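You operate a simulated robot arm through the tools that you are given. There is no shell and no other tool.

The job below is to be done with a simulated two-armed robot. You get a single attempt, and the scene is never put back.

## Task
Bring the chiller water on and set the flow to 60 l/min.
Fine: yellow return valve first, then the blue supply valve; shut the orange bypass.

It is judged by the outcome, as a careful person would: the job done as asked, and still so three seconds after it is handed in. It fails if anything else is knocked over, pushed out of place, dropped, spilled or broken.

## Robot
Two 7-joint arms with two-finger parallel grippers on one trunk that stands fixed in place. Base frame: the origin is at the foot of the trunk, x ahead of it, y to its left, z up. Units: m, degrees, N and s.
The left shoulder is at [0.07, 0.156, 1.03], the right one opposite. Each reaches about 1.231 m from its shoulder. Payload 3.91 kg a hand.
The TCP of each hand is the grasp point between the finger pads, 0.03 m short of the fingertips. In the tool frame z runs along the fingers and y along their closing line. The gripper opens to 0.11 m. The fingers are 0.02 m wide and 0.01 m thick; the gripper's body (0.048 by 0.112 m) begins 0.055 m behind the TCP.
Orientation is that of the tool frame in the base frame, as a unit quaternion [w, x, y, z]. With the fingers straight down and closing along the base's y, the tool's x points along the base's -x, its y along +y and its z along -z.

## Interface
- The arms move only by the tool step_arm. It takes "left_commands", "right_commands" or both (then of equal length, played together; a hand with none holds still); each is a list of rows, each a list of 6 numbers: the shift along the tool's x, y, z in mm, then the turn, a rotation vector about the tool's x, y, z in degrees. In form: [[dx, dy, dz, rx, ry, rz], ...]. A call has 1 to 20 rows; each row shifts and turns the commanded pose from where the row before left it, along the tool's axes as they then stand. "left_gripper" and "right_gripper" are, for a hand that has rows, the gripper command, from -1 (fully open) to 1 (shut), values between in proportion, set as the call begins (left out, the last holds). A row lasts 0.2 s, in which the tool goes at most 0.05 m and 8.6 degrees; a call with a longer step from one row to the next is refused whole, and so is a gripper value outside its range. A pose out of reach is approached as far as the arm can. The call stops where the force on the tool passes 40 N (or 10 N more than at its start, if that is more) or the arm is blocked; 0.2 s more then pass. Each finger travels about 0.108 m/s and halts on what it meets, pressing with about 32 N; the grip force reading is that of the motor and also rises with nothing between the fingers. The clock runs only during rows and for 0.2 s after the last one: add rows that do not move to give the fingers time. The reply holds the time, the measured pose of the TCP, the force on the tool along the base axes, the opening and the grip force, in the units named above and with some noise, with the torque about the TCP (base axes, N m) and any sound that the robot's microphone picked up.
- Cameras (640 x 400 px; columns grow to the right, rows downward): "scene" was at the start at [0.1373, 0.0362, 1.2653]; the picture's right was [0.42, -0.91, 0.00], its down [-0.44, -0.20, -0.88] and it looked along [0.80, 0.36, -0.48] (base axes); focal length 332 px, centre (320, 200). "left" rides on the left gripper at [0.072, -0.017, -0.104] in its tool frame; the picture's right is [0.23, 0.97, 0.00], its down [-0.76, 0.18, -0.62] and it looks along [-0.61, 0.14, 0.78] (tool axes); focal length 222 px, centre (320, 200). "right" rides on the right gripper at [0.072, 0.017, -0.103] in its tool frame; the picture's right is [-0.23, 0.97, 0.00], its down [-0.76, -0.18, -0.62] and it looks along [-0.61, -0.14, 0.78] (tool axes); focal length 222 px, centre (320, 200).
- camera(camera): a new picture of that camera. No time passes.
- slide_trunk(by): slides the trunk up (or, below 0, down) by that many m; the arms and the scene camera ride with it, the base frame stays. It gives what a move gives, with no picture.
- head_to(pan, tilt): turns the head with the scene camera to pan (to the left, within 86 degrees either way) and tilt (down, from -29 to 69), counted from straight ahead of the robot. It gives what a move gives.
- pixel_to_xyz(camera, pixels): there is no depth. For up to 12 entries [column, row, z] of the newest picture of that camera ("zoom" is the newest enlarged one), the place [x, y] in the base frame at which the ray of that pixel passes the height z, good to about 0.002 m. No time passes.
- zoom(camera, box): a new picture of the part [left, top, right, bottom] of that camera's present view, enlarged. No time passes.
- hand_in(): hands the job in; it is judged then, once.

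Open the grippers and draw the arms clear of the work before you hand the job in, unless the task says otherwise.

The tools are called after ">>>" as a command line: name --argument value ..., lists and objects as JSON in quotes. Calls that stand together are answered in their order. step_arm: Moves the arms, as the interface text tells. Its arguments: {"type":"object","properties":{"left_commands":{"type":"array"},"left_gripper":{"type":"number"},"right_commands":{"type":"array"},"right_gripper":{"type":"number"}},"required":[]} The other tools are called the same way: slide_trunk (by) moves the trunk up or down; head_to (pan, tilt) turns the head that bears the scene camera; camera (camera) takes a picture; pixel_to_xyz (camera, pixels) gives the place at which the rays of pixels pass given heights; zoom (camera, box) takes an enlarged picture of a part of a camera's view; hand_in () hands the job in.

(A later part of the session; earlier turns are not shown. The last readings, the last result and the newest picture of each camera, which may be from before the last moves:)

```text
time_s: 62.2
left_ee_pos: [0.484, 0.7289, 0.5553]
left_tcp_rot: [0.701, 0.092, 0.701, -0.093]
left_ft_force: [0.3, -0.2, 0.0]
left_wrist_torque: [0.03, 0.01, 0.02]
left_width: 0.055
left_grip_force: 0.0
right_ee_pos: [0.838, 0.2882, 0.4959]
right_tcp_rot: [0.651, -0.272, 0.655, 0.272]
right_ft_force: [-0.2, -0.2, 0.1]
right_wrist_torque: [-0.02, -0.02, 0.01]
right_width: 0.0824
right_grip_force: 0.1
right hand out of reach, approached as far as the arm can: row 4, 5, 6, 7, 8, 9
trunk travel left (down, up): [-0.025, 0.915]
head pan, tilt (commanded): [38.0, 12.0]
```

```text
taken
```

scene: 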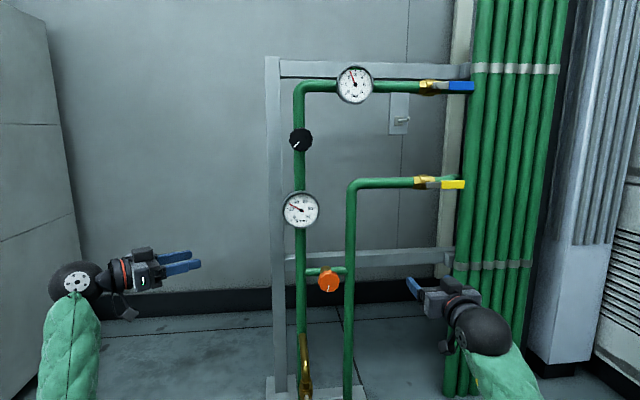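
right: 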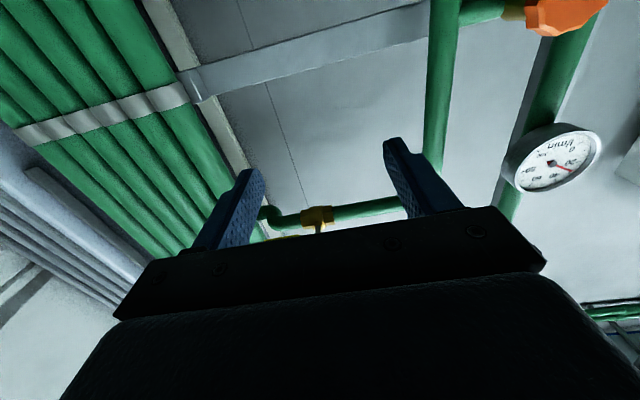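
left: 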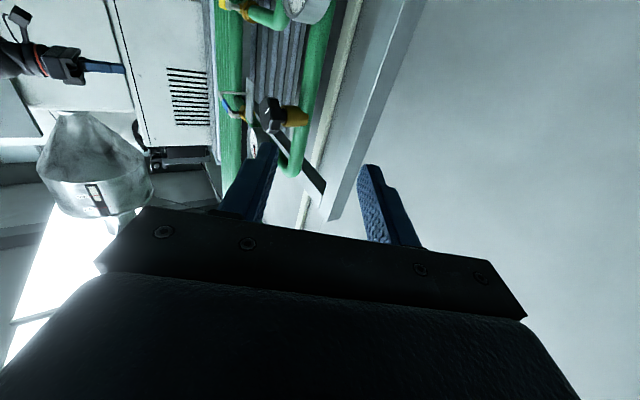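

The right arm can't swing further left (limit at about s=0.39), so I'll use the left arm after all but along a route that keeps its elbow outside. First I'll move the right hand back right and out of the lane.

>>> step_arm --right_commands '[[-10, -32, -10, 0, 0, 0], [-10, -32, -10, 0, 0, 0], [-10, -32, -10, 0, 0, 0], [-10, -32, -10, 0, 0, 0], [-10, -32, -10, 0, 0, 0], [0, 0, 0, 0, 0, 0]]' --right_gripper 0.5

```text
time_s: 63.6
left_ee_pos: [0.4855, 0.7305, 0.5561]
left_tcp_rot: [0.7, 0.091, 0.702, -0.092]
left_ft_force: [-1.2, -0.5, -0.2]
left_wrist_torque: [-0.03, 0.01, -0.02]
left_width: 0.0548
left_grip_force: 0.1
right_ee_pos: [0.9144, 0.1383, 0.5457]
right_tcp_rot: [0.651, -0.272, 0.655, 0.271]
right_ft_force: [-0.4, -1.3, 0.3]
right_wrist_torque: [0.02, 0.0, 0.01]
right_width: 0.0276
right_grip_force: 0.1
trunk travel left (down, up): [-0.025, 0.915]
head pan, tilt (commanded): [38.0, 12.0]
```

The right hand is clear at (0.914,0.138). Now I'll bring the left hand, still pointing along +x (elbow stays outside), to in front of the orange knob.

>>> step_arm --left_commands '[[10.6, -23.1, 26.3, 0, 0, 0], [10.6, -23.1, 26.3, 0, 0, 0], [10.6, -23.1, 26.3, 0, 0, 0], [10.6, -23.1, 26.3, 0, 0, 0], [10.6, -23.1, 26.3, 0, 0, 0], [10.6, -23.1, 26.3, 0, 0, 0], [10.6, -23.1, 26.3, 0, 0, 0], [10.6, -23.1, 26.3, 0, 0, 0], [10.6, -23.1, 26.3, 0, 0, 0], [10.6, -23.1, 26.3, 0, 0, 0], [0, 0, 0, 0, 0, 0]]' --left_gripper 0

>>> camera --camera "scene"

>>> camera --camera "left"

```text
time_s: 66.0
left_ee_pos: [0.6806, 0.4392, 0.4525]
left_tcp_rot: [0.701, 0.091, 0.702, -0.092]
left_ft_force: [-0.7, 0.9, -0.7]
left_wrist_torque: [0.01, 0.02, -0.01]
left_width: 0.0551
left_grip_force: 0.1
right_ee_pos: [0.9128, 0.1389, 0.5438]
right_tcp_rot: [0.652, -0.271, 0.655, 0.27]
right_ft_force: [-0.1, 0.3, 0.0]
right_wrist_torque: [-0.01, -0.01, -0.03]
right_width: 0.0276
right_grip_force: 0.0
trunk travel left (down, up): [-0.025, 0.915]
head pan, tilt (commanded): [38.0, 12.0]
```

```text
taken
```

scene: 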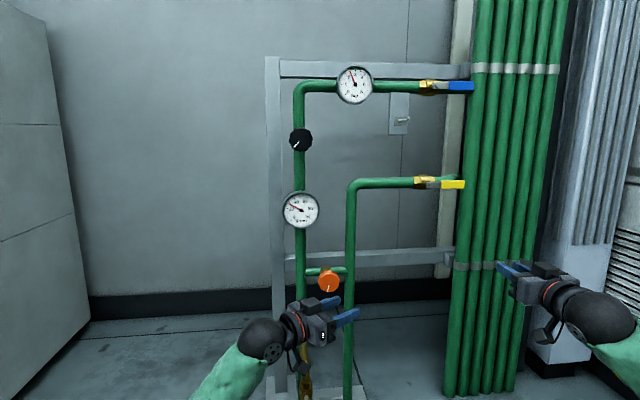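

```text
taken
```

left: 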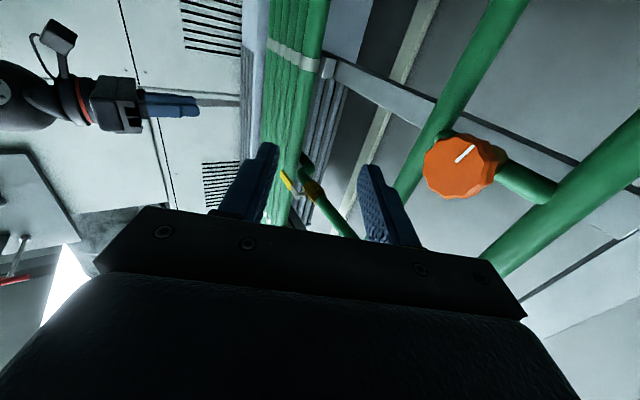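

Reached cleanly at (0.681,0.439,0.453). Now I'll yaw the hand left 60° in place so it faces the orange knob squarely.

>>> step_arm --left_commands '[[0, 0, 0, -7.5, 0, 0], [0, 0, 0, -7.5, 0, 0], [0, 0, 0, -7.5, 0, 0], [0, 0, 0, -7.5, 0, 0], [0, 0, 0, -7.5, 0, 0], [0, 0, 0, -7.5, 0, 0], [0, 0, 0, -7.5, 0, 0], [0, 0, 0, -7.5, 0, 0], [0, 0, 0, 0, 0, 0]]' --left_gripper -0.4

>>> camera --camera "scene"

>>> camera --camera "left"

```text
time_s: 67.8
left_ee_pos: [0.669, 0.4887, 0.4893]
left_tcp_rot: [0.673, -0.215, 0.625, 0.333]
left_ft_force: [0.2, -0.7, -0.4]
left_wrist_torque: [-0.02, 0.01, 0.01]
left_width: 0.077
left_grip_force: 0.0
right_ee_pos: [0.9117, 0.1396, 0.54]
right_tcp_rot: [0.651, -0.271, 0.655, 0.271]
right_ft_force: [0.2, 0.3, -0.3]
right_wrist_torque: [-0.02, 0.03, -0.01]
right_width: 0.0275
right_grip_force: 0.0
trunk travel left (down, up): [-0.025, 0.915]
head pan, tilt (commanded): [38.0, 12.0]
stopped in row 8 (left hand): the arm was blocked; the commanded pose is now the measured one
```

```text
taken
```

scene: 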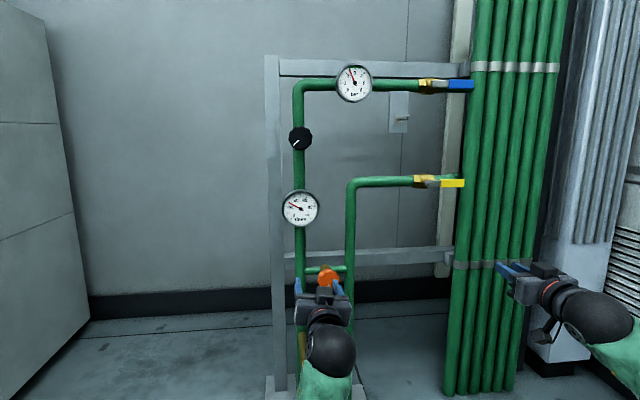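

```text
taken
```

left: 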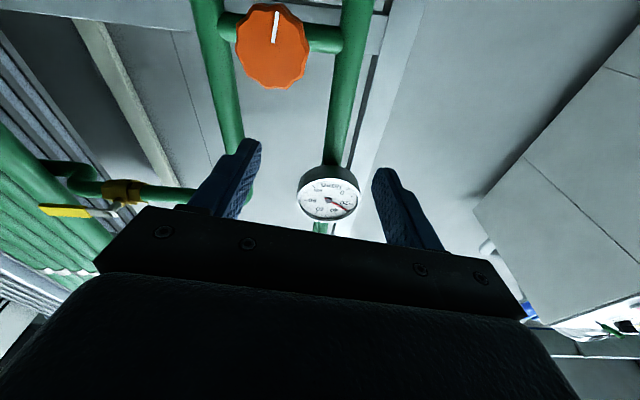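

The hand met the same wrist limit just short of square (forearm too steep from below). Raising the trunk so the arm reaches downward will relax the wrist; the hand's tips (n≈0.85) clear the gauge and black knob (n≥0.93) as it rises, so I'll raise 0.35 m.

>>> slide_trunk --by 0.35

>>> head_to --pan 38 --tilt 30

>>> camera --camera "scene"

>>> camera --camera "left"

```text
time_s: 71.3
left_ee_pos: [0.669, 0.4876, 0.8415]
left_tcp_rot: [0.672, -0.216, 0.625, 0.333]
left_ft_force: [-0.3, -0.4, -0.3]
left_wrist_torque: [0.01, 0.01, -0.01]
left_width: 0.0772
left_grip_force: 0.1
right_ee_pos: [0.9126, 0.1395, 0.8941]
right_tcp_rot: [0.651, -0.271, 0.655, 0.271]
right_ft_force: [-0.1, 0.7, -0.8]
right_wrist_torque: [0.0, -0.01, 0.01]
right_width: 0.0276
right_grip_force: 0.0
trunk travel left (down, up): [-0.375, 0.565]
head pan, tilt (commanded): [38.0, 12.0]
```

```text
time_s: 72.1
left_ee_pos: [0.6679, 0.487, 0.8414]
left_tcp_rot: [0.673, -0.215, 0.626, 0.332]
left_ft_force: [-0.4, 0.3, 1.2]
left_wrist_torque: [-0.01, -0.01, 0.0]
left_width: 0.0772
left_grip_force: 0.0
right_ee_pos: [0.9121, 0.1401, 0.8943]
right_tcp_rot: [0.651, -0.271, 0.655, 0.271]
right_ft_force: [0.3, 0.4, 0.0]
right_wrist_torque: [-0.02, 0.02, -0.02]
right_width: 0.0278
right_grip_force: 0.0
trunk travel left (down, up): [-0.375, 0.565]
head pan, tilt (commanded): [38.0, 30.0]
```

```text
taken
```

scene: 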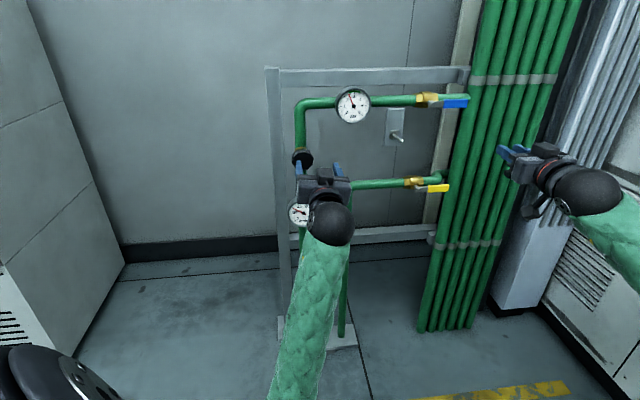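

```text
taken
```

left: 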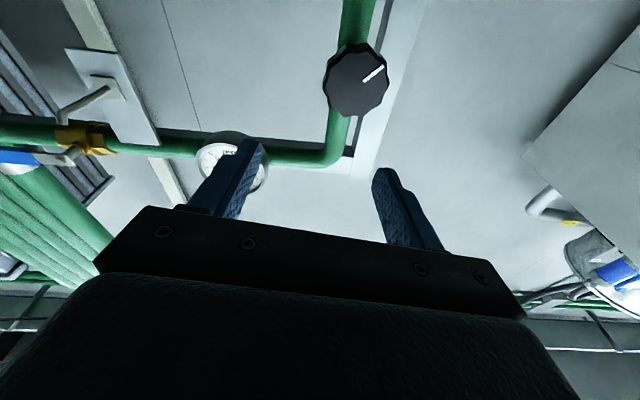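

Now with the shoulder at z≈0.93, I'll lower the left hand straight down about 0.2 m first (tips still ~0.1 m off the panel).

>>> step_arm --left_commands '[[39.4, -5, -5, 0, 0, 0], [39.4, -5, -5, 0, 0, 0], [39.4, -5, -5, 0, 0, 0], [39.4, -5, -5, 0, 0, 0], [39.4, -5, -5, 0, 0, 0], [0, 0, 0, 0, 0, 0]]' --left_gripper -0.4

>>> camera --camera "scene"

```text
time_s: 73.4
left_ee_pos: [0.6637, 0.5414, 0.6929]
left_tcp_rot: [0.686, -0.17, 0.592, 0.387]
left_ft_force: [-0.4, -0.2, 0.3]
left_wrist_torque: [0.02, 0.02, 0.03]
left_width: 0.0769
left_grip_force: 0.0
right_ee_pos: [0.9124, 0.1395, 0.8943]
right_tcp_rot: [0.651, -0.271, 0.655, 0.271]
right_ft_force: [-0.2, 0.4, -0.1]
right_wrist_torque: [0.0, 0.01, 0.0]
right_width: 0.0272
right_grip_force: 0.1
trunk travel left (down, up): [-0.375, 0.565]
head pan, tilt (commanded): [38.0, 30.0]
stopped in row 6 (left hand): the arm was blocked; the commanded pose is now the measured one
```

```text
taken
```

scene: 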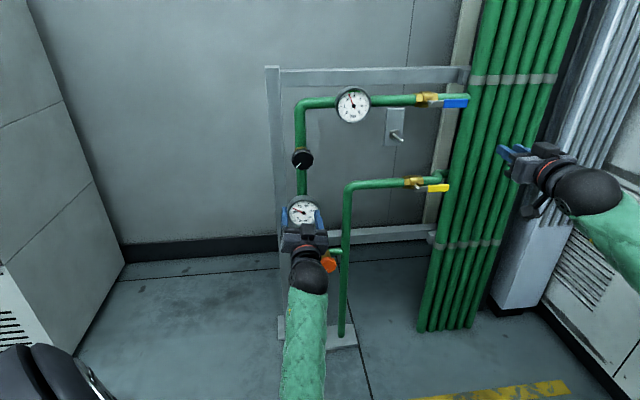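

The wrist is still saturating. I'll look at the left elbow's actual configuration before planning further.

>>> head_to --pan 45 --tilt 62

>>> camera --camera "scene"

```text
time_s: 74.3
left_ee_pos: [0.6646, 0.5415, 0.6915]
left_tcp_rot: [0.686, -0.17, 0.593, 0.385]
left_ft_force: [-0.2, 0.0, 0.2]
left_wrist_torque: [-0.01, -0.01, 0.04]
left_width: 0.0771
left_grip_force: 0.1
right_ee_pos: [0.9135, 0.1391, 0.8953]
right_tcp_rot: [0.651, -0.271, 0.655, 0.271]
right_ft_force: [0.2, -0.1, 0.2]
right_wrist_torque: [0.0, -0.02, 0.0]
right_width: 0.0273
right_grip_force: 0.2
trunk travel left (down, up): [-0.375, 0.565]
head pan, tilt (commanded): [45.0, 62.0]
```

```text
taken
```

scene: 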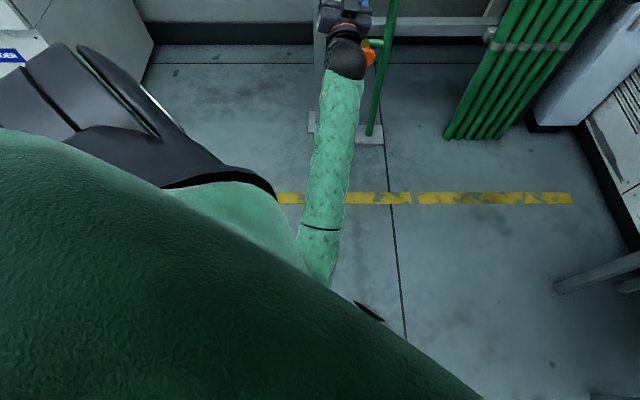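

Viewed from above, the left forearm is nearly in line with the hand, so the limit is probably the hand-roll joint. A knob doesn't care about roll, so I'll roll the hand +45° about its own axis and see whether the arm frees up.

>>> step_arm --left_commands '[[0, 0, 0, 0, 0, 7.5], [0, 0, 0, 0, 0, 7.5], [0, 0, 0, 0, 0, 7.5], [0, 0, 0, 0, 0, 7.5], [0, 0, 0, 0, 0, 7.5], [0, 0, 0, 0, 0, 7.5], [0, 0, 0, 0, 0, 0]]' --left_gripper -0.4

>>> head_to --pan 40 --tilt 30

>>> camera --camera "scene"

```text
time_s: 75.9
left_ee_pos: [0.6647, 0.5411, 0.6904]
left_tcp_rot: [0.486, 0.069, 0.613, 0.619]
left_ft_force: [0.4, 0.8, -0.9]
left_wrist_torque: [-0.02, 0.01, 0.04]
left_width: 0.0771
left_grip_force: 0.1
right_ee_pos: [0.9122, 0.1399, 0.895]
right_tcp_rot: [0.652, -0.271, 0.654, 0.271]
right_ft_force: [0.0, 0.3, 1.3]
right_wrist_torque: [-0.02, 0.03, 0.01]
right_width: 0.0275
right_grip_force: 0.0
trunk travel left (down, up): [-0.375, 0.565]
head pan, tilt (commanded): [45.0, 62.0]
```

```text
time_s: 76.9
left_ee_pos: [0.6638, 0.5395, 0.6909]
left_tcp_rot: [0.487, 0.069, 0.614, 0.618]
left_ft_force: [0.3, 0.5, 0.5]
left_wrist_torque: [-0.03, -0.02, 0.0]
left_width: 0.0769
left_grip_force: 0.1
right_ee_pos: [0.9121, 0.1402, 0.8937]
right_tcp_rot: [0.651, -0.272, 0.655, 0.271]
right_ft_force: [-0.6, 0.3, 0.3]
right_wrist_torque: [-0.02, 0.01, 0.0]
right_width: 0.0275
right_grip_force: 0.0
trunk travel left (down, up): [-0.375, 0.565]
head pan, tilt (commanded): [40.0, 30.0]
```

```text
taken
```

scene: 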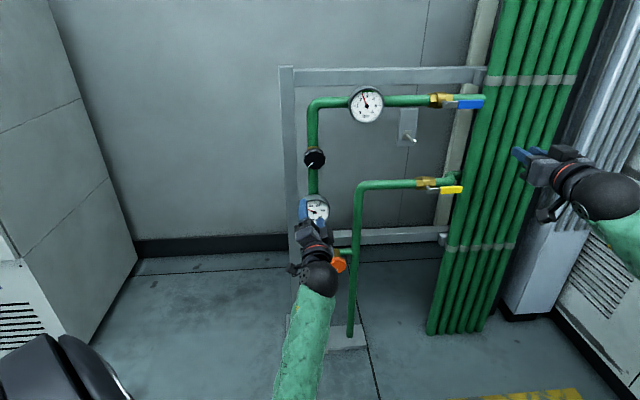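

The roll freed the wrist. Now I'll level the pitch (≈13.7° down) and descend toward the orange knob at standoff.

>>> step_arm --left_commands '[[0, 0, 0, 3.95, 2.3, 0], [0, 0, 0, 3.95, 2.3, 0], [0, 0, 0, 3.95, 2.3, 0], [7.9, -36.1, -4.4, 0, 0, 0], [7.9, -36.1, -4.4, 0, 0, 0], [7.9, -36.1, -4.4, 0, 0, 0], [0, 0, 0, 0, 0, 0]]' --left_gripper -0.4

>>> camera --camera "scene"

>>> camera --camera "left"

```text
time_s: 78.5
left_ee_pos: [0.6831, 0.5069, 0.5854]
left_tcp_rot: [0.439, 0.082, 0.702, 0.555]
left_ft_force: [0.5, 0.5, 0.1]
left_wrist_torque: [0.0, 0.0, -0.02]
left_width: 0.077
left_grip_force: 0.2
right_ee_pos: [0.913, 0.1387, 0.8938]
right_tcp_rot: [0.652, -0.271, 0.655, 0.271]
right_ft_force: [0.1, 0.0, -0.1]
right_wrist_torque: [-0.02, -0.03, 0.02]
right_width: 0.0274
right_grip_force: 0.0
trunk travel left (down, up): [-0.375, 0.565]
head pan, tilt (commanded): [40.0, 30.0]
```

```text
taken
```

scene: 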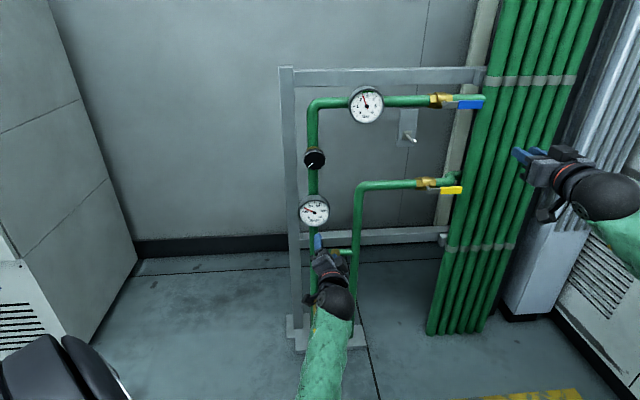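

```text
taken
```

left: 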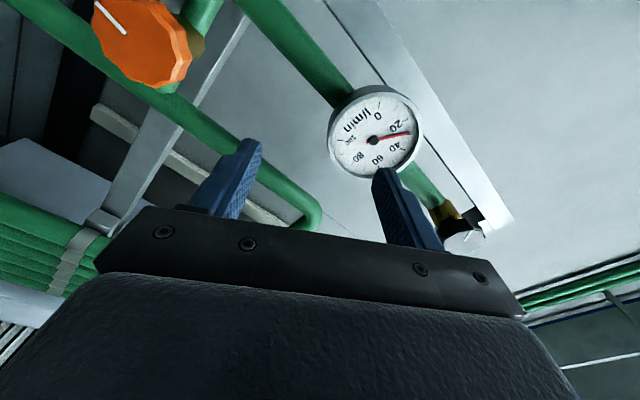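

The hand is now square to the panel with a free wrist. I'll finish the descent to directly in front of the orange knob (n≈0.82).

>>> step_arm --left_commands '[[7.7, -35.9, -5.4, 0, 0, 0], [7.7, -35.9, -5.4, 0, 0, 0], [7.7, -35.9, -5.4, 0, 0, 0], [7.7, -35.9, -5.4, 0, 0, 0], [0, 0, 0, 0, 0, 0]]' --left_gripper -0.5

>>> camera --camera "scene"

>>> camera --camera "left"

```text
time_s: 79.3
left_ee_pos: [0.6816, 0.5556, 0.5286]
left_tcp_rot: [0.419, 0.124, 0.652, 0.62]
left_ft_force: [0.4, 0.2, 0.4]
left_wrist_torque: [-0.02, -0.01, 0.01]
left_width: 0.0824
left_grip_force: 0.0
right_ee_pos: [0.9128, 0.1397, 0.8927]
right_tcp_rot: [0.652, -0.272, 0.654, 0.272]
right_ft_force: [-0.4, -0.3, 0.7]
right_wrist_torque: [0.0, 0.01, -0.05]
right_width: 0.0275
right_grip_force: 0.0
trunk travel left (down, up): [-0.375, 0.565]
head pan, tilt (commanded): [40.0, 30.0]
stopped in row 3 (left hand): the arm was blocked; the commanded pose is now the measured one
```

```text
taken
```

scene: 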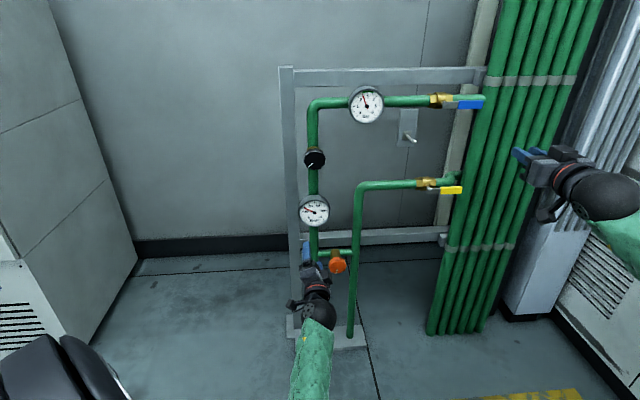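

```text
taken
```

left: 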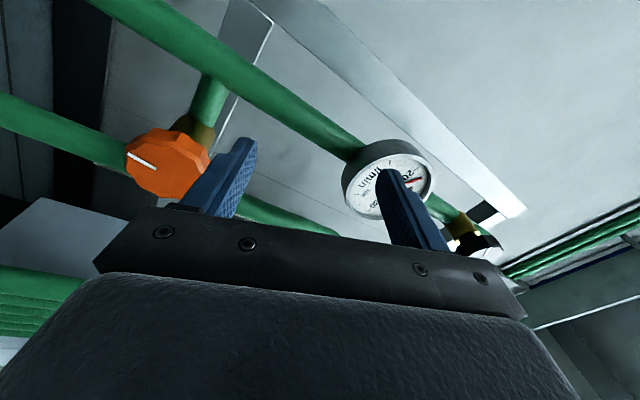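

The left arm keeps getting blocked (its elbow is pressed in against the trunk). Before choosing, I'll look at the right arm's elbow posture now.

>>> head_to --pan -10 --tilt 45

>>> camera --camera "scene"

```text
time_s: 80.5
left_ee_pos: [0.6829, 0.5562, 0.5268]
left_tcp_rot: [0.419, 0.124, 0.652, 0.62]
left_ft_force: [0.2, 0.8, 0.5]
left_wrist_torque: [-0.01, 0.01, -0.01]
left_width: 0.0824
left_grip_force: 0.0
right_ee_pos: [0.9127, 0.1397, 0.8937]
right_tcp_rot: [0.651, -0.272, 0.655, 0.271]
right_ft_force: [0.1, -0.5, 0.6]
right_wrist_torque: [-0.02, 0.01, 0.0]
right_width: 0.0275
right_grip_force: 0.2
trunk travel left (down, up): [-0.375, 0.565]
head pan, tilt (commanded): [-10.0, 45.0]
```

```text
taken
```

scene: 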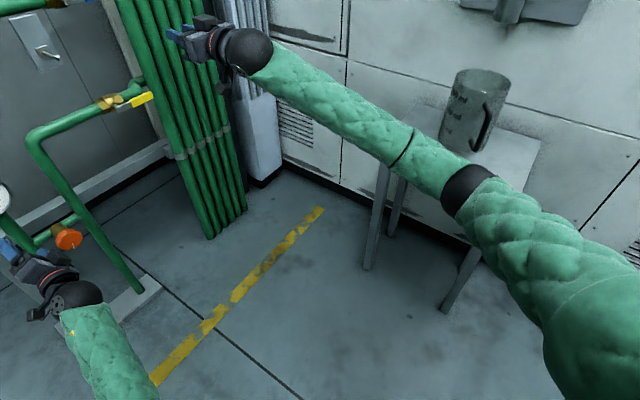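

The right elbow is in a good outside posture now. Plan: park the left hand to the left, then bring the right arm across with fingers pointing down (which keeps its elbow out), and only then turn it to face the knob. First, the left hand goes up and left.

>>> step_arm --left_commands '[[18.7, 35.5, -6, 0, 0, 0], [18.7, 35.5, -6, 0, 0, 0], [18.7, 35.5, -2, 0, 0, 0], [18.7, 35.5, -2, 0, 0, 0], [18.7, 35.5, -2, 0, 0, 0], [18.7, 35.5, -2, 0, 0, 0], [18.7, 35.5, -2, 0, 0, 0], [18.7, 35.5, -2, 0, 0, 0], [18.7, 35.5, -2, 0, 0, 0], [0, 0, 0, 0, 0, 0]]' --left_gripper -0.2

>>> head_to --pan 45 --tilt 35

>>> camera --camera "scene"

>>> camera --camera "left"

```text
time_s: 82.7
left_ee_pos: [0.4442, 0.721, 0.7527]
left_tcp_rot: [0.419, 0.124, 0.652, 0.619]
left_ft_force: [-0.5, -0.1, -0.1]
left_wrist_torque: [-0.04, -0.02, -0.01]
left_width: 0.066
left_grip_force: 0.0
right_ee_pos: [0.9116, 0.14, 0.895]
right_tcp_rot: [0.651, -0.271, 0.656, 0.27]
right_ft_force: [-0.2, 0.8, 0.0]
right_wrist_torque: [0.02, -0.03, 0.02]
right_width: 0.0277
right_grip_force: 0.0
trunk travel left (down, up): [-0.375, 0.565]
head pan, tilt (commanded): [-10.0, 45.0]
```

```text
time_s: 83.9
left_ee_pos: [0.4466, 0.7202, 0.7514]
left_tcp_rot: [0.419, 0.124, 0.652, 0.62]
left_ft_force: [-0.1, -0.9, -0.2]
left_wrist_torque: [-0.04, -0.02, 0.0]
left_width: 0.0661
left_grip_force: 0.0
right_ee_pos: [0.9133, 0.1386, 0.8953]
right_tcp_rot: [0.651, -0.272, 0.655, 0.271]
right_ft_force: [-0.5, 0.6, 1.1]
right_wrist_torque: [0.01, -0.01, 0.05]
right_width: 0.0276
right_grip_force: 0.0
trunk travel left (down, up): [-0.375, 0.565]
head pan, tilt (commanded): [45.0, 35.0]
```

```text
taken
```

scene: 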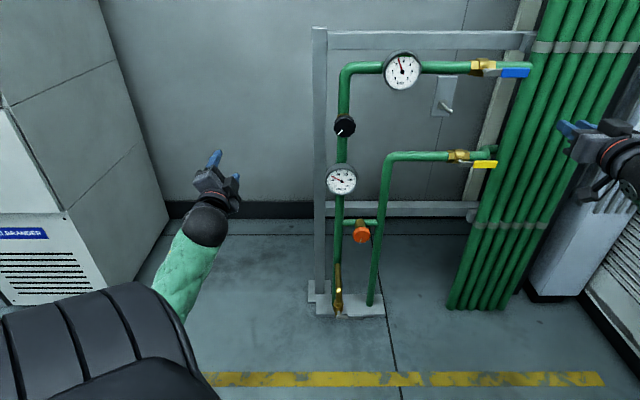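

```text
taken
```

left: 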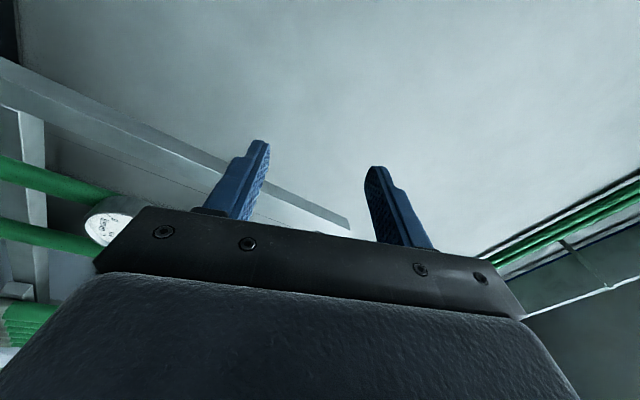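

The left hand is parked at (0.446,0.720,0.751). Now I'll pitch the right fingers back to pointing down in place.

>>> step_arm --right_commands '[[0, 0, 0, 0, 7.5, 0], [0, 0, 0, 0, 7.5, 0], [0, 0, 0, 0, 7.5, 0], [0, 0, 0, 0, 7.5, 0], [0, 0, 0, 0, 7.5, 0], [0, 0, 0, 0, 7.5, 0], [0, 0, 0, 0, 7.5, 0], [0, 0, 0, 0, 7.5, 0], [0, 0, 0, 0, 7.5, 0], [0, 0, 0, 0, 7.5, 0], [0, 0, 0, 0, 7.5, 0], [0, 0, 0, 0, 7.5, 0]]' --right_gripper 0.5

>>> head_to --pan 0 --tilt 38

>>> camera --camera "scene"

```text
time_s: 86.5
left_ee_pos: [0.4471, 0.7202, 0.752]
left_tcp_rot: [0.42, 0.124, 0.652, 0.619]
left_ft_force: [0.3, 0.4, 0.5]
left_wrist_torque: [-0.01, -0.01, 0.0]
left_width: 0.0657
left_grip_force: 0.0
right_ee_pos: [0.9139, 0.1402, 0.8952]
right_tcp_rot: [-0.003, -0.383, 0.924, -0.001]
right_ft_force: [0.6, -0.7, -0.1]
right_wrist_torque: [0.01, -0.01, -0.05]
right_width: 0.0277
right_grip_force: 0.0
trunk travel left (down, up): [-0.375, 0.565]
head pan, tilt (commanded): [45.0, 35.0]
```

```text
time_s: 87.6
left_ee_pos: [0.4463, 0.7209, 0.753]
left_tcp_rot: [0.419, 0.125, 0.652, 0.619]
left_ft_force: [0.3, -0.5, 0.5]
left_wrist_torque: [0.02, 0.0, -0.01]
left_width: 0.066
left_grip_force: 0.0
right_ee_pos: [0.9136, 0.1411, 0.8956]
right_tcp_rot: [-0.002, -0.383, 0.924, 0.0]
right_ft_force: [0.8, 0.6, -0.8]
right_wrist_torque: [0.0, 0.0, 0.0]
right_width: 0.0273
right_grip_force: 0.1
trunk travel left (down, up): [-0.375, 0.565]
head pan, tilt (commanded): [0.0, 38.0]
```

```text
taken
```

scene: 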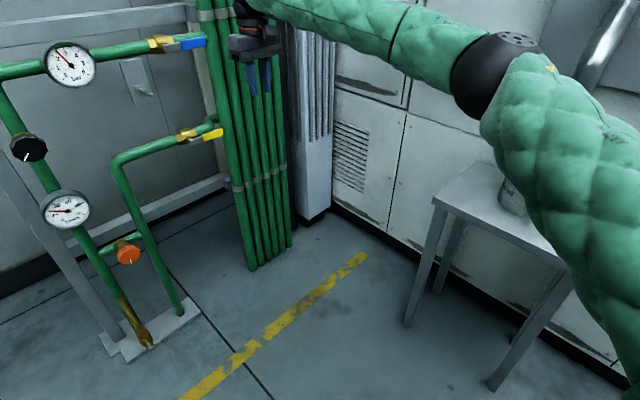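

Elbow is outside and high. I'll carry the right hand left with fingers down to (≈0.646,0.400), lowering to z≈0.70, well in front of the panel.

>>> step_arm --right_commands '[[0, 37.3, 19.6, 0, 0, 0], [0, 37.3, 19.6, 0, 0, 0], [0, 37.3, 19.6, 0, 0, 0], [0, 37.3, 19.6, 0, 0, 0], [0, 37.3, 19.6, 0, 0, 0], [0, 37.3, 19.6, 0, 0, 0], [0, 37.3, 19.6, 0, 0, 0], [0, 37.3, 19.6, 0, 0, 0], [0, 37.3, 19.6, 0, 0, 0], [0, 37.3, 19.6, 0, 0, 0], [0, 0, 0, 0, 0, 0]]' --right_gripper 0.5

>>> head_to --pan 25 --tilt 38

>>> camera --camera "scene"

```text
time_s: 90.0
left_ee_pos: [0.4451, 0.7212, 0.7524]
left_tcp_rot: [0.419, 0.124, 0.652, 0.62]
left_ft_force: [0.1, 1.0, -0.3]
left_wrist_torque: [0.01, 0.01, -0.01]
left_width: 0.0659
left_grip_force: 0.0
right_ee_pos: [0.6459, 0.4017, 0.6976]
right_tcp_rot: [-0.003, -0.384, 0.924, -0.001]
right_ft_force: [-0.6, 0.0, 0.2]
right_wrist_torque: [-0.03, -0.01, -0.03]
right_width: 0.0275
right_grip_force: 0.0
trunk travel left (down, up): [-0.375, 0.565]
head pan, tilt (commanded): [0.0, 38.0]
```

```text
time_s: 90.9
left_ee_pos: [0.4461, 0.7201, 0.7522]
left_tcp_rot: [0.419, 0.124, 0.652, 0.62]
left_ft_force: [0.5, 0.5, 0.6]
left_wrist_torque: [-0.03, 0.01, 0.0]
left_width: 0.066
left_grip_force: 0.0
right_ee_pos: [0.6457, 0.4008, 0.6979]
right_tcp_rot: [-0.003, -0.383, 0.924, -0.001]
right_ft_force: [1.2, -0.6, -0.3]
right_wrist_torque: [-0.01, -0.01, 0.01]
right_width: 0.0275
right_grip_force: 0.0
trunk travel left (down, up): [-0.375, 0.565]
head pan, tilt (commanded): [25.0, 38.0]
```

```text
taken
```

scene: 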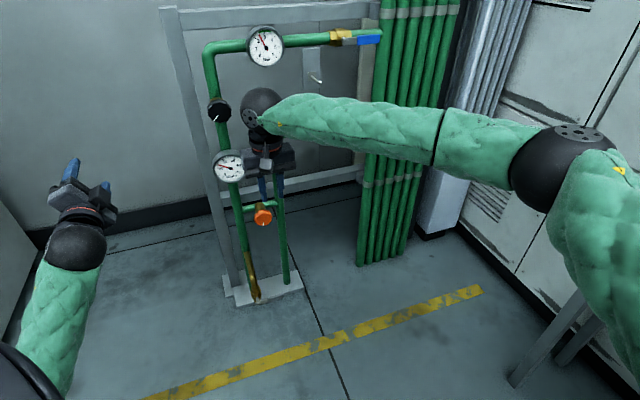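

The right hand is in front of the panel with elbow well out. Now I'll swing the fingers up from down to a horizontal heading of ~15° in place (avoiding the straight-wrist posture).

>>> step_arm --right_commands '[[0, 0, 0, 3.75, -6.5, 0], [0, 0, 0, 3.75, -6.5, 0], [0, 0, 0, 3.75, -6.5, 0], [0, 0, 0, 3.75, -6.5, 0], [0, 0, 0, 3.75, -6.5, 0], [0, 0, 0, 3.75, -6.5, 0], [0, 0, 0, 3.75, -6.5, 0], [0, 0, 0, 3.75, -6.5, 0], [0, 0, 0, 3.75, -6.5, 0], [0, 0, 0, 3.75, -6.5, 0], [0, 0, 0, 3.75, -6.5, 0], [0, 0, 0, 3.75, -6.5, 0], [0, 0, 0, 0, 0, 0]]' --right_gripper 0.5

>>> camera --camera "scene"

```text
time_s: 93.7
left_ee_pos: [0.447, 0.7205, 0.7534]
left_tcp_rot: [0.418, 0.124, 0.652, 0.62]
left_ft_force: [0.9, 0.3, -0.2]
left_wrist_torque: [-0.01, -0.01, 0.01]
left_width: 0.066
left_grip_force: 0.0
right_ee_pos: [0.6476, 0.4034, 0.7005]
right_tcp_rot: [0.7, -0.272, 0.654, -0.092]
right_ft_force: [0.4, -0.4, -0.2]
right_wrist_torque: [0.01, 0.01, -0.01]
right_width: 0.0272
right_grip_force: 0.0
trunk travel left (down, up): [-0.375, 0.565]
head pan, tilt (commanded): [25.0, 38.0]
```

```text
taken
```

scene: 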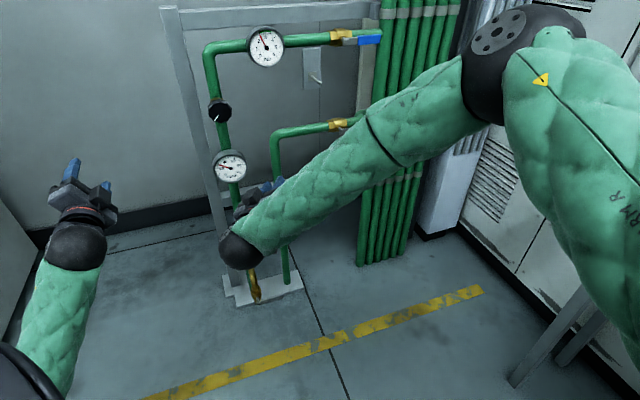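

The elbow rose to the outside — a comfortable posture. Now yaw the hand left 30° to face the panel squarely.

>>> step_arm --right_commands '[[0, 0, 0, -6.5, -3.76, 0], [0, 0, 0, -6.5, -3.76, 0], [0, 0, 0, -6.5, -3.76, 0], [0, 0, 0, -6.5, -3.76, 0], [0, 0, 0, 0, 0, 0]]' --right_gripper 0.5

>>> camera --camera "scene"

>>> camera --camera "right"

```text
time_s: 94.9
left_ee_pos: [0.4461, 0.7196, 0.7514]
left_tcp_rot: [0.419, 0.125, 0.652, 0.619]
left_ft_force: [0.0, 0.0, 0.7]
left_wrist_torque: [-0.01, 0.0, 0.02]
left_width: 0.0659
left_grip_force: 0.0
right_ee_pos: [0.635, 0.3901, 0.7668]
right_tcp_rot: [0.686, -0.365, 0.63, 0.002]
right_ft_force: [0.4, -0.2, 0.4]
right_wrist_torque: [0.01, -0.01, 0.0]
right_width: 0.0276
right_grip_force: 0.1
right hand out of reach, approached as far as the arm can: row 1, 2, 3, 4
trunk travel left (down, up): [-0.375, 0.565]
head pan, tilt (commanded): [25.0, 38.0]
```

```text
taken
```

scene: 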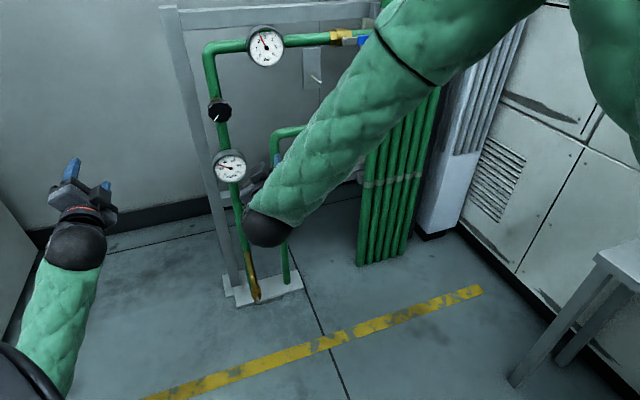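

```text
taken
```

right: 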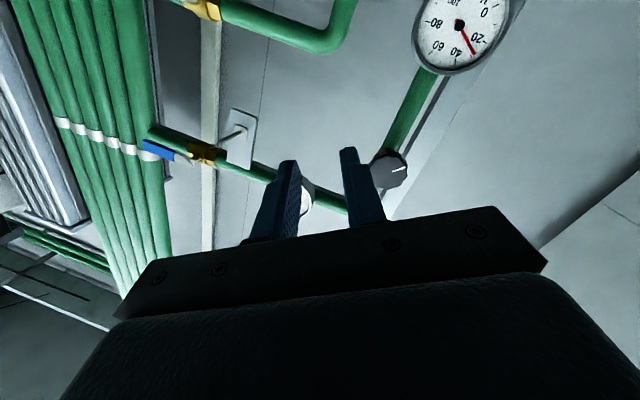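

Heading reached ~30° then hit a limit. I'll test whether rolling the hand about its own axis frees it, as it did on the left arm.

>>> step_arm --right_commands '[[0, 0, 0, 0, 0, 7.5], [0, 0, 0, 0, 0, 7.5], [0, 0, 0, 0, 0, 7.5], [0, 0, 0, 0, 0, 7.5], [0, 0, 0, 0, 0, 7.5], [0, 0, 0, 0, 0, 7.5], [0, 0, 0, 0, 0, 0]]' --right_gripper 0.5

>>> camera --camera "scene"

```text
time_s: 96.5
left_ee_pos: [0.4458, 0.7212, 0.7525]
left_tcp_rot: [0.419, 0.124, 0.652, 0.619]
left_ft_force: [-0.2, -0.2, 0.4]
left_wrist_torque: [0.02, -0.02, 0.04]
left_width: 0.0661
left_grip_force: 0.0
right_ee_pos: [0.6364, 0.3908, 0.7688]
right_tcp_rot: [0.633, -0.097, 0.721, 0.266]
right_ft_force: [0.3, -0.1, 0.3]
right_wrist_torque: [0.03, -0.01, 0.04]
right_width: 0.0274
right_grip_force: 0.0
trunk travel left (down, up): [-0.375, 0.565]
head pan, tilt (commanded): [25.0, 38.0]
```

```text
taken
```

scene: 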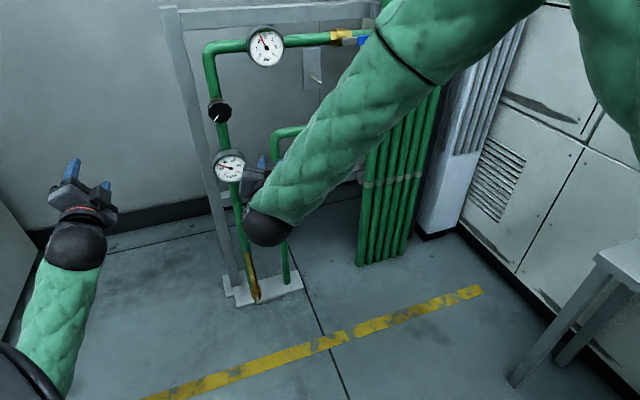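

Rolling is free. Now try again to yaw the remaining 15° left about vertical.

>>> step_arm --right_commands '[[0, 0, 0, -4.8, 1.3, -0.3], [0, 0, 0, -4.8, 1.3, -0.3], [0, 0, 0, -4.8, 1.3, -0.3], [0, 0, 0, 0, 0, 0]]' --right_gripper 0.5

>>> camera --camera "scene"

```text
time_s: 97.5
left_ee_pos: [0.446, 0.7204, 0.7533]
left_tcp_rot: [0.419, 0.124, 0.652, 0.62]
left_ft_force: [0.3, 0.4, 0.2]
left_wrist_torque: [-0.02, -0.02, -0.02]
left_width: 0.0663
left_grip_force: 0.0
right_ee_pos: [0.6331, 0.3891, 0.7734]
right_tcp_rot: [0.621, -0.102, 0.728, 0.272]
right_ft_force: [0.3, 0.6, -0.5]
right_wrist_torque: [0.0, 0.0, 0.0]
right_width: 0.0273
right_grip_force: 0.0
right hand out of reach, approached as far as the arm can: row 1, 2, 3
trunk travel left (down, up): [-0.375, 0.565]
head pan, tilt (commanded): [25.0, 38.0]
```

```text
taken
```

scene: 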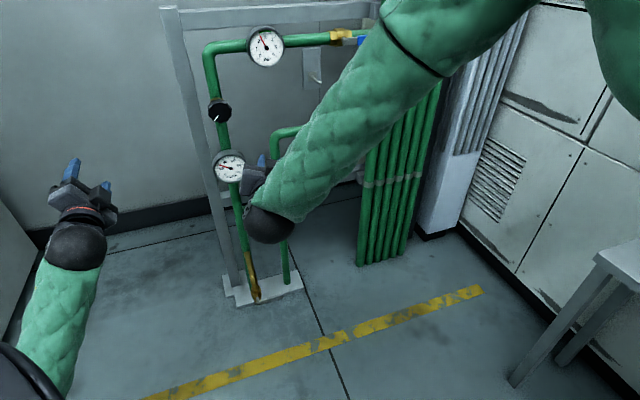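

Still limited, but I note the left arm did reach a square pose at s≈0.13 once its roll was relieved. So: I'll move the right arm back to the right side, then lower the trunk and use the left hand (roll-relieved) on the orange knob.

>>> step_arm --right_commands '[[-16.1, -35.3, 4.6, 0, 0, 0], [-16.1, -35.3, 4.6, 0, 0, 0], [-16.1, -35.3, 4.6, 0, 0, 0], [-16.1, -35.3, 4.6, 0, 0, 0], [-16.1, -35.3, 4.6, 0, 0, 0], [-16.1, -35.3, 4.6, 0, 0, 0], [-16.1, -35.3, 4.6, 0, 0, 0], [-16.1, -35.3, 4.6, 0, 0, 0], [-16.1, -35.3, 4.6, 0, 0, 0], [0, 0, 0, 0, 0, 0]]' --right_gripper 0.5

>>> head_to --pan 0 --tilt 30

>>> camera --camera "scene"

```text
time_s: 98.5
left_ee_pos: [0.4459, 0.7209, 0.7527]
left_tcp_rot: [0.418, 0.124, 0.652, 0.62]
left_ft_force: [-0.6, -0.7, 0.3]
left_wrist_torque: [0.03, -0.05, 0.01]
left_width: 0.0657
left_grip_force: 0.1
right_ee_pos: [0.6603, 0.3226, 0.75]
right_tcp_rot: [0.579, -0.069, 0.765, 0.274]
right_ft_force: [0.2, 0.1, 0.7]
right_wrist_torque: [0.03, 0.0, 0.05]
right_width: 0.0275
right_grip_force: 0.0
right hand out of reach, approached as far as the arm can: row 1, 2, 3, 4, 5
trunk travel left (down, up): [-0.375, 0.565]
head pan, tilt (commanded): [25.0, 38.0]
stopped in row 5 (right hand): the arm was blocked; the commanded pose is now the measured one
```

```text
time_s: 99.4
left_ee_pos: [0.4472, 0.7206, 0.7525]
left_tcp_rot: [0.419, 0.125, 0.652, 0.619]
left_ft_force: [0.2, 0.0, 0.1]
left_wrist_torque: [0.04, -0.02, 0.0]
left_width: 0.0659
left_grip_force: 0.0
right_ee_pos: [0.6612, 0.3227, 0.75]
right_tcp_rot: [0.579, -0.069, 0.765, 0.274]
right_ft_force: [0.6, 0.2, -0.1]
right_wrist_torque: [-0.01, 0.03, 0.01]
right_width: 0.0275
right_grip_force: 0.1
trunk travel left (down, up): [-0.375, 0.565]
head pan, tilt (commanded): [0.0, 30.0]
```

```text
taken
```

scene: 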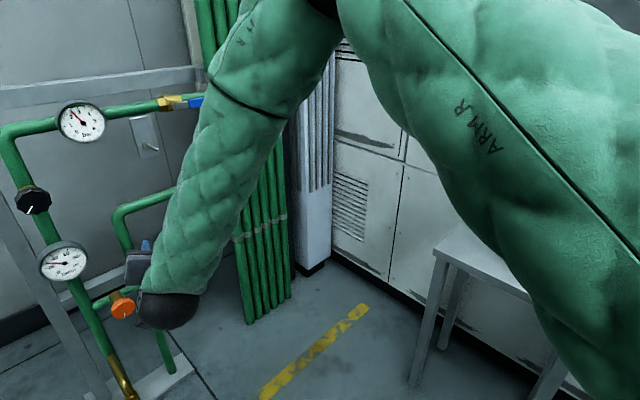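

The right elbow rose too high near the head. I'll relax it by pitching the fingers back down in place.

>>> step_arm --right_commands '[[0, 0, 0, 2.6, 7.04, 0], [0, 0, 0, 2.6, 7.04, 0], [0, 0, 0, 2.6, 7.04, 0], [0, 0, 0, 2.6, 7.04, 0], [0, 0, 0, 2.6, 7.04, 0], [0, 0, 0, 2.6, 7.04, 0], [0, 0, 0, 2.6, 7.04, 0], [0, 0, 0, 2.6, 7.04, 0], [0, 0, 0, 2.6, 7.04, 0], [0, 0, 0, 2.6, 7.04, 0], [0, 0, 0, 0, 0, 0]]' --right_gripper 0.5

>>> camera --camera "scene"

```text
time_s: 101.8
left_ee_pos: [0.4469, 0.7193, 0.7522]
left_tcp_rot: [0.419, 0.124, 0.652, 0.619]
left_ft_force: [0.6, -0.9, 0.3]
left_wrist_torque: [-0.01, 0.0, 0.03]
left_width: 0.0659
left_grip_force: 0.1
right_ee_pos: [0.6583, 0.3236, 0.7504]
right_tcp_rot: [0.038, -0.091, 0.995, 0.015]
right_ft_force: [0.4, 0.1, 0.6]
right_wrist_torque: [0.0, -0.01, 0.01]
right_width: 0.0275
right_grip_force: 0.1
trunk travel left (down, up): [-0.375, 0.565]
head pan, tilt (commanded): [0.0, 30.0]
```

```text
taken
```

scene: 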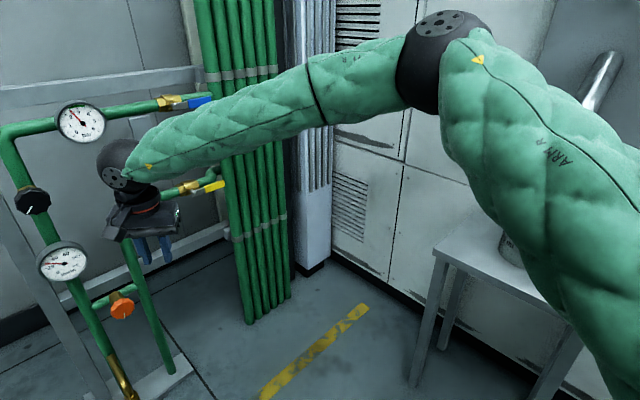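

The right arm is relaxed (fingers down, elbow outside). I'll move it away to the right.

>>> step_arm --right_commands '[[-19.4, -37.4, -11.9, 0, 0, 0], [-19.4, -37.4, -11.9, 0, 0, 0], [-19.4, -37.4, -11.9, 0, 0, 0], [-19.4, -37.4, -11.9, 0, 0, 0], [-19.4, -37.4, -11.9, 0, 0, 0], [-19.4, -37.4, -11.9, 0, 0, 0], [-19.4, -37.4, -11.9, 0, 0, 0], [-19.4, -37.4, -11.9, 0, 0, 0], [0, 0, 0, 0, 0, 0]]' --right_gripper 0.5

>>> head_to --pan 30 --tilt 35

>>> camera --camera "scene"

```text
time_s: 103.8
left_ee_pos: [0.4453, 0.7199, 0.7521]
left_tcp_rot: [0.419, 0.124, 0.652, 0.619]
left_ft_force: [-0.3, -0.8, -0.2]
left_wrist_torque: [0.0, -0.03, 0.03]
left_width: 0.0659
left_grip_force: 0.0
right_ee_pos: [0.8569, 0.0544, 0.8518]
right_tcp_rot: [0.037, -0.09, 0.995, 0.016]
right_ft_force: [0.3, 0.2, 0.0]
right_wrist_torque: [0.0, -0.03, 0.0]
right_width: 0.0273
right_grip_force: 0.0
trunk travel left (down, up): [-0.375, 0.565]
head pan, tilt (commanded): [0.0, 30.0]
```

```text
time_s: 104.8
left_ee_pos: [0.4462, 0.7207, 0.7521]
left_tcp_rot: [0.42, 0.124, 0.652, 0.619]
left_ft_force: [0.7, 0.3, -0.1]
left_wrist_torque: [-0.03, 0.01, -0.01]
left_width: 0.066
left_grip_force: 0.1
right_ee_pos: [0.8579, 0.0534, 0.8515]
right_tcp_rot: [0.038, -0.091, 0.995, 0.015]
right_ft_force: [-0.6, 0.2, 0.1]
right_wrist_torque: [0.02, 0.0, 0.01]
right_width: 0.0272
right_grip_force: 0.2
trunk travel left (down, up): [-0.375, 0.565]
head pan, tilt (commanded): [30.0, 35.0]
```

```text
taken
```

scene: 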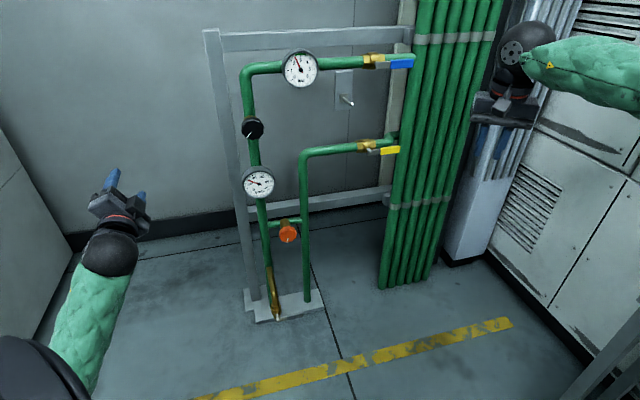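

Lanes are clear. I'll lower the trunk 0.35 m and level the left hand's pitch (≈7°).

>>> slide_trunk --by -0.35

>>> step_arm --left_commands '[[0, 0, 0, 3.13, 1.34, 0], [0, 0, 0, 3.13, 1.34, 0], [0, 0, 0, 0, 0, 0]]' --left_gripper -0.5

>>> head_to --pan 38 --tilt 15

>>> camera --camera "scene"

```text
time_s: 108.2
left_ee_pos: [0.446, 0.7206, 0.4028]
left_tcp_rot: [0.419, 0.125, 0.653, 0.619]
left_ft_force: [0.9, 0.1, 0.7]
left_wrist_torque: [-0.01, 0.01, -0.02]
left_width: 0.0661
left_grip_force: 0.0
right_ee_pos: [0.858, 0.0543, 0.5004]
right_tcp_rot: [0.037, -0.091, 0.995, 0.016]
right_ft_force: [0.0, -0.2, -0.2]
right_wrist_torque: [-0.03, -0.03, -0.03]
right_width: 0.0276
right_grip_force: 0.0
trunk travel left (down, up): [-0.025, 0.915]
head pan, tilt (commanded): [30.0, 35.0]
```

```text
time_s: 109.0
left_ee_pos: [0.4453, 0.7192, 0.4027]
left_tcp_rot: [0.396, 0.131, 0.695, 0.585]
left_ft_force: [-0.1, 0.5, 0.0]
left_wrist_torque: [0.0, 0.0, -0.05]
left_width: 0.0825
left_grip_force: 0.0
right_ee_pos: [0.8587, 0.0536, 0.5015]
right_tcp_rot: [0.037, -0.091, 0.995, 0.015]
right_ft_force: [0.4, 0.1, -0.5]
right_wrist_torque: [0.02, 0.0, -0.04]
right_width: 0.0275
right_grip_force: 0.1
trunk travel left (down, up): [-0.025, 0.915]
head pan, tilt (commanded): [30.0, 35.0]
```

```text
time_s: 109.8
left_ee_pos: [0.4454, 0.7192, 0.4024]
left_tcp_rot: [0.397, 0.132, 0.694, 0.586]
left_ft_force: [-0.7, 0.3, -0.4]
left_wrist_torque: [0.0, -0.01, 0.03]
left_width: 0.0825
left_grip_force: 0.0
right_ee_pos: [0.8578, 0.0534, 0.5013]
right_tcp_rot: [0.038, -0.091, 0.995, 0.016]
right_ft_force: [0.4, 0.5, -0.3]
right_wrist_torque: [0.03, 0.01, 0.04]
right_width: 0.0273
right_grip_force: 0.0
trunk travel left (down, up): [-0.025, 0.915]
head pan, tilt (commanded): [38.0, 15.0]
```

```text
taken
```

scene: 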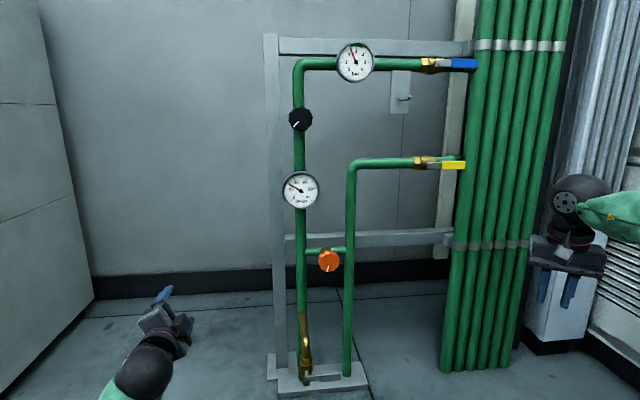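

Hand is level now. I'll move it right across to the front of the orange knob at n≈0.80.

>>> step_arm --left_commands '[[-35.5, -10.5, -2.4, 0, 0, 0], [-35.5, -10.5, -2.4, 0, 0, 0], [-35.5, -10.5, -2.4, 0, 0, 0], [-35.5, -10.5, -2.4, 0, 0, 0], [-35.5, -10.5, -2.4, 0, 0, 0], [-35.5, -10.5, -2.4, 0, 0, 0], [-35.5, -10.5, -2.4, 0, 0, 0], [-35.5, -10.5, -2.4, 0, 0, 0], [-35.5, -10.5, -2.4, 0, 0, 0], [-35.5, -10.5, -2.4, 0, 0, 0], [0, 0, 0, 0, 0, 0]]' --left_gripper -0.5

>>> camera --camera "scene"

>>> camera --camera "left"

```text
time_s: 112.2
left_ee_pos: [0.6893, 0.4487, 0.4487]
left_tcp_rot: [0.394, 0.131, 0.691, 0.591]
left_ft_force: [0.0, -0.3, 1.1]
left_wrist_torque: [0.02, -0.02, 0.01]
left_width: 0.0825
left_grip_force: 0.1
right_ee_pos: [0.8561, 0.0549, 0.498]
right_tcp_rot: [0.036, -0.091, 0.995, 0.015]
right_ft_force: [0.2, -0.5, -0.2]
right_wrist_torque: [0.0, 0.01, -0.01]
right_width: 0.0275
right_grip_force: 0.0
trunk travel left (down, up): [-0.025, 0.915]
head pan, tilt (commanded): [38.0, 15.0]
```

```text
taken
```

scene: 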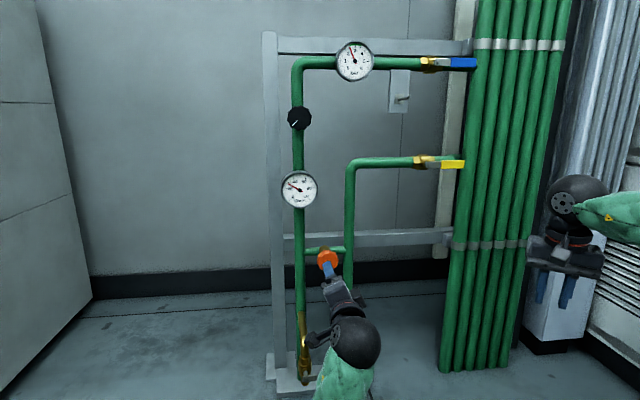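

```text
taken
```

left: 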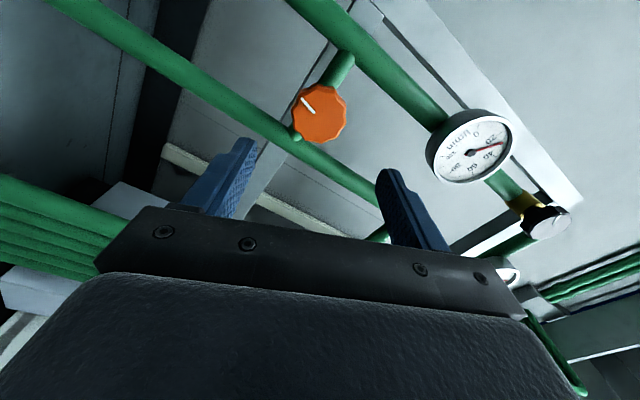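

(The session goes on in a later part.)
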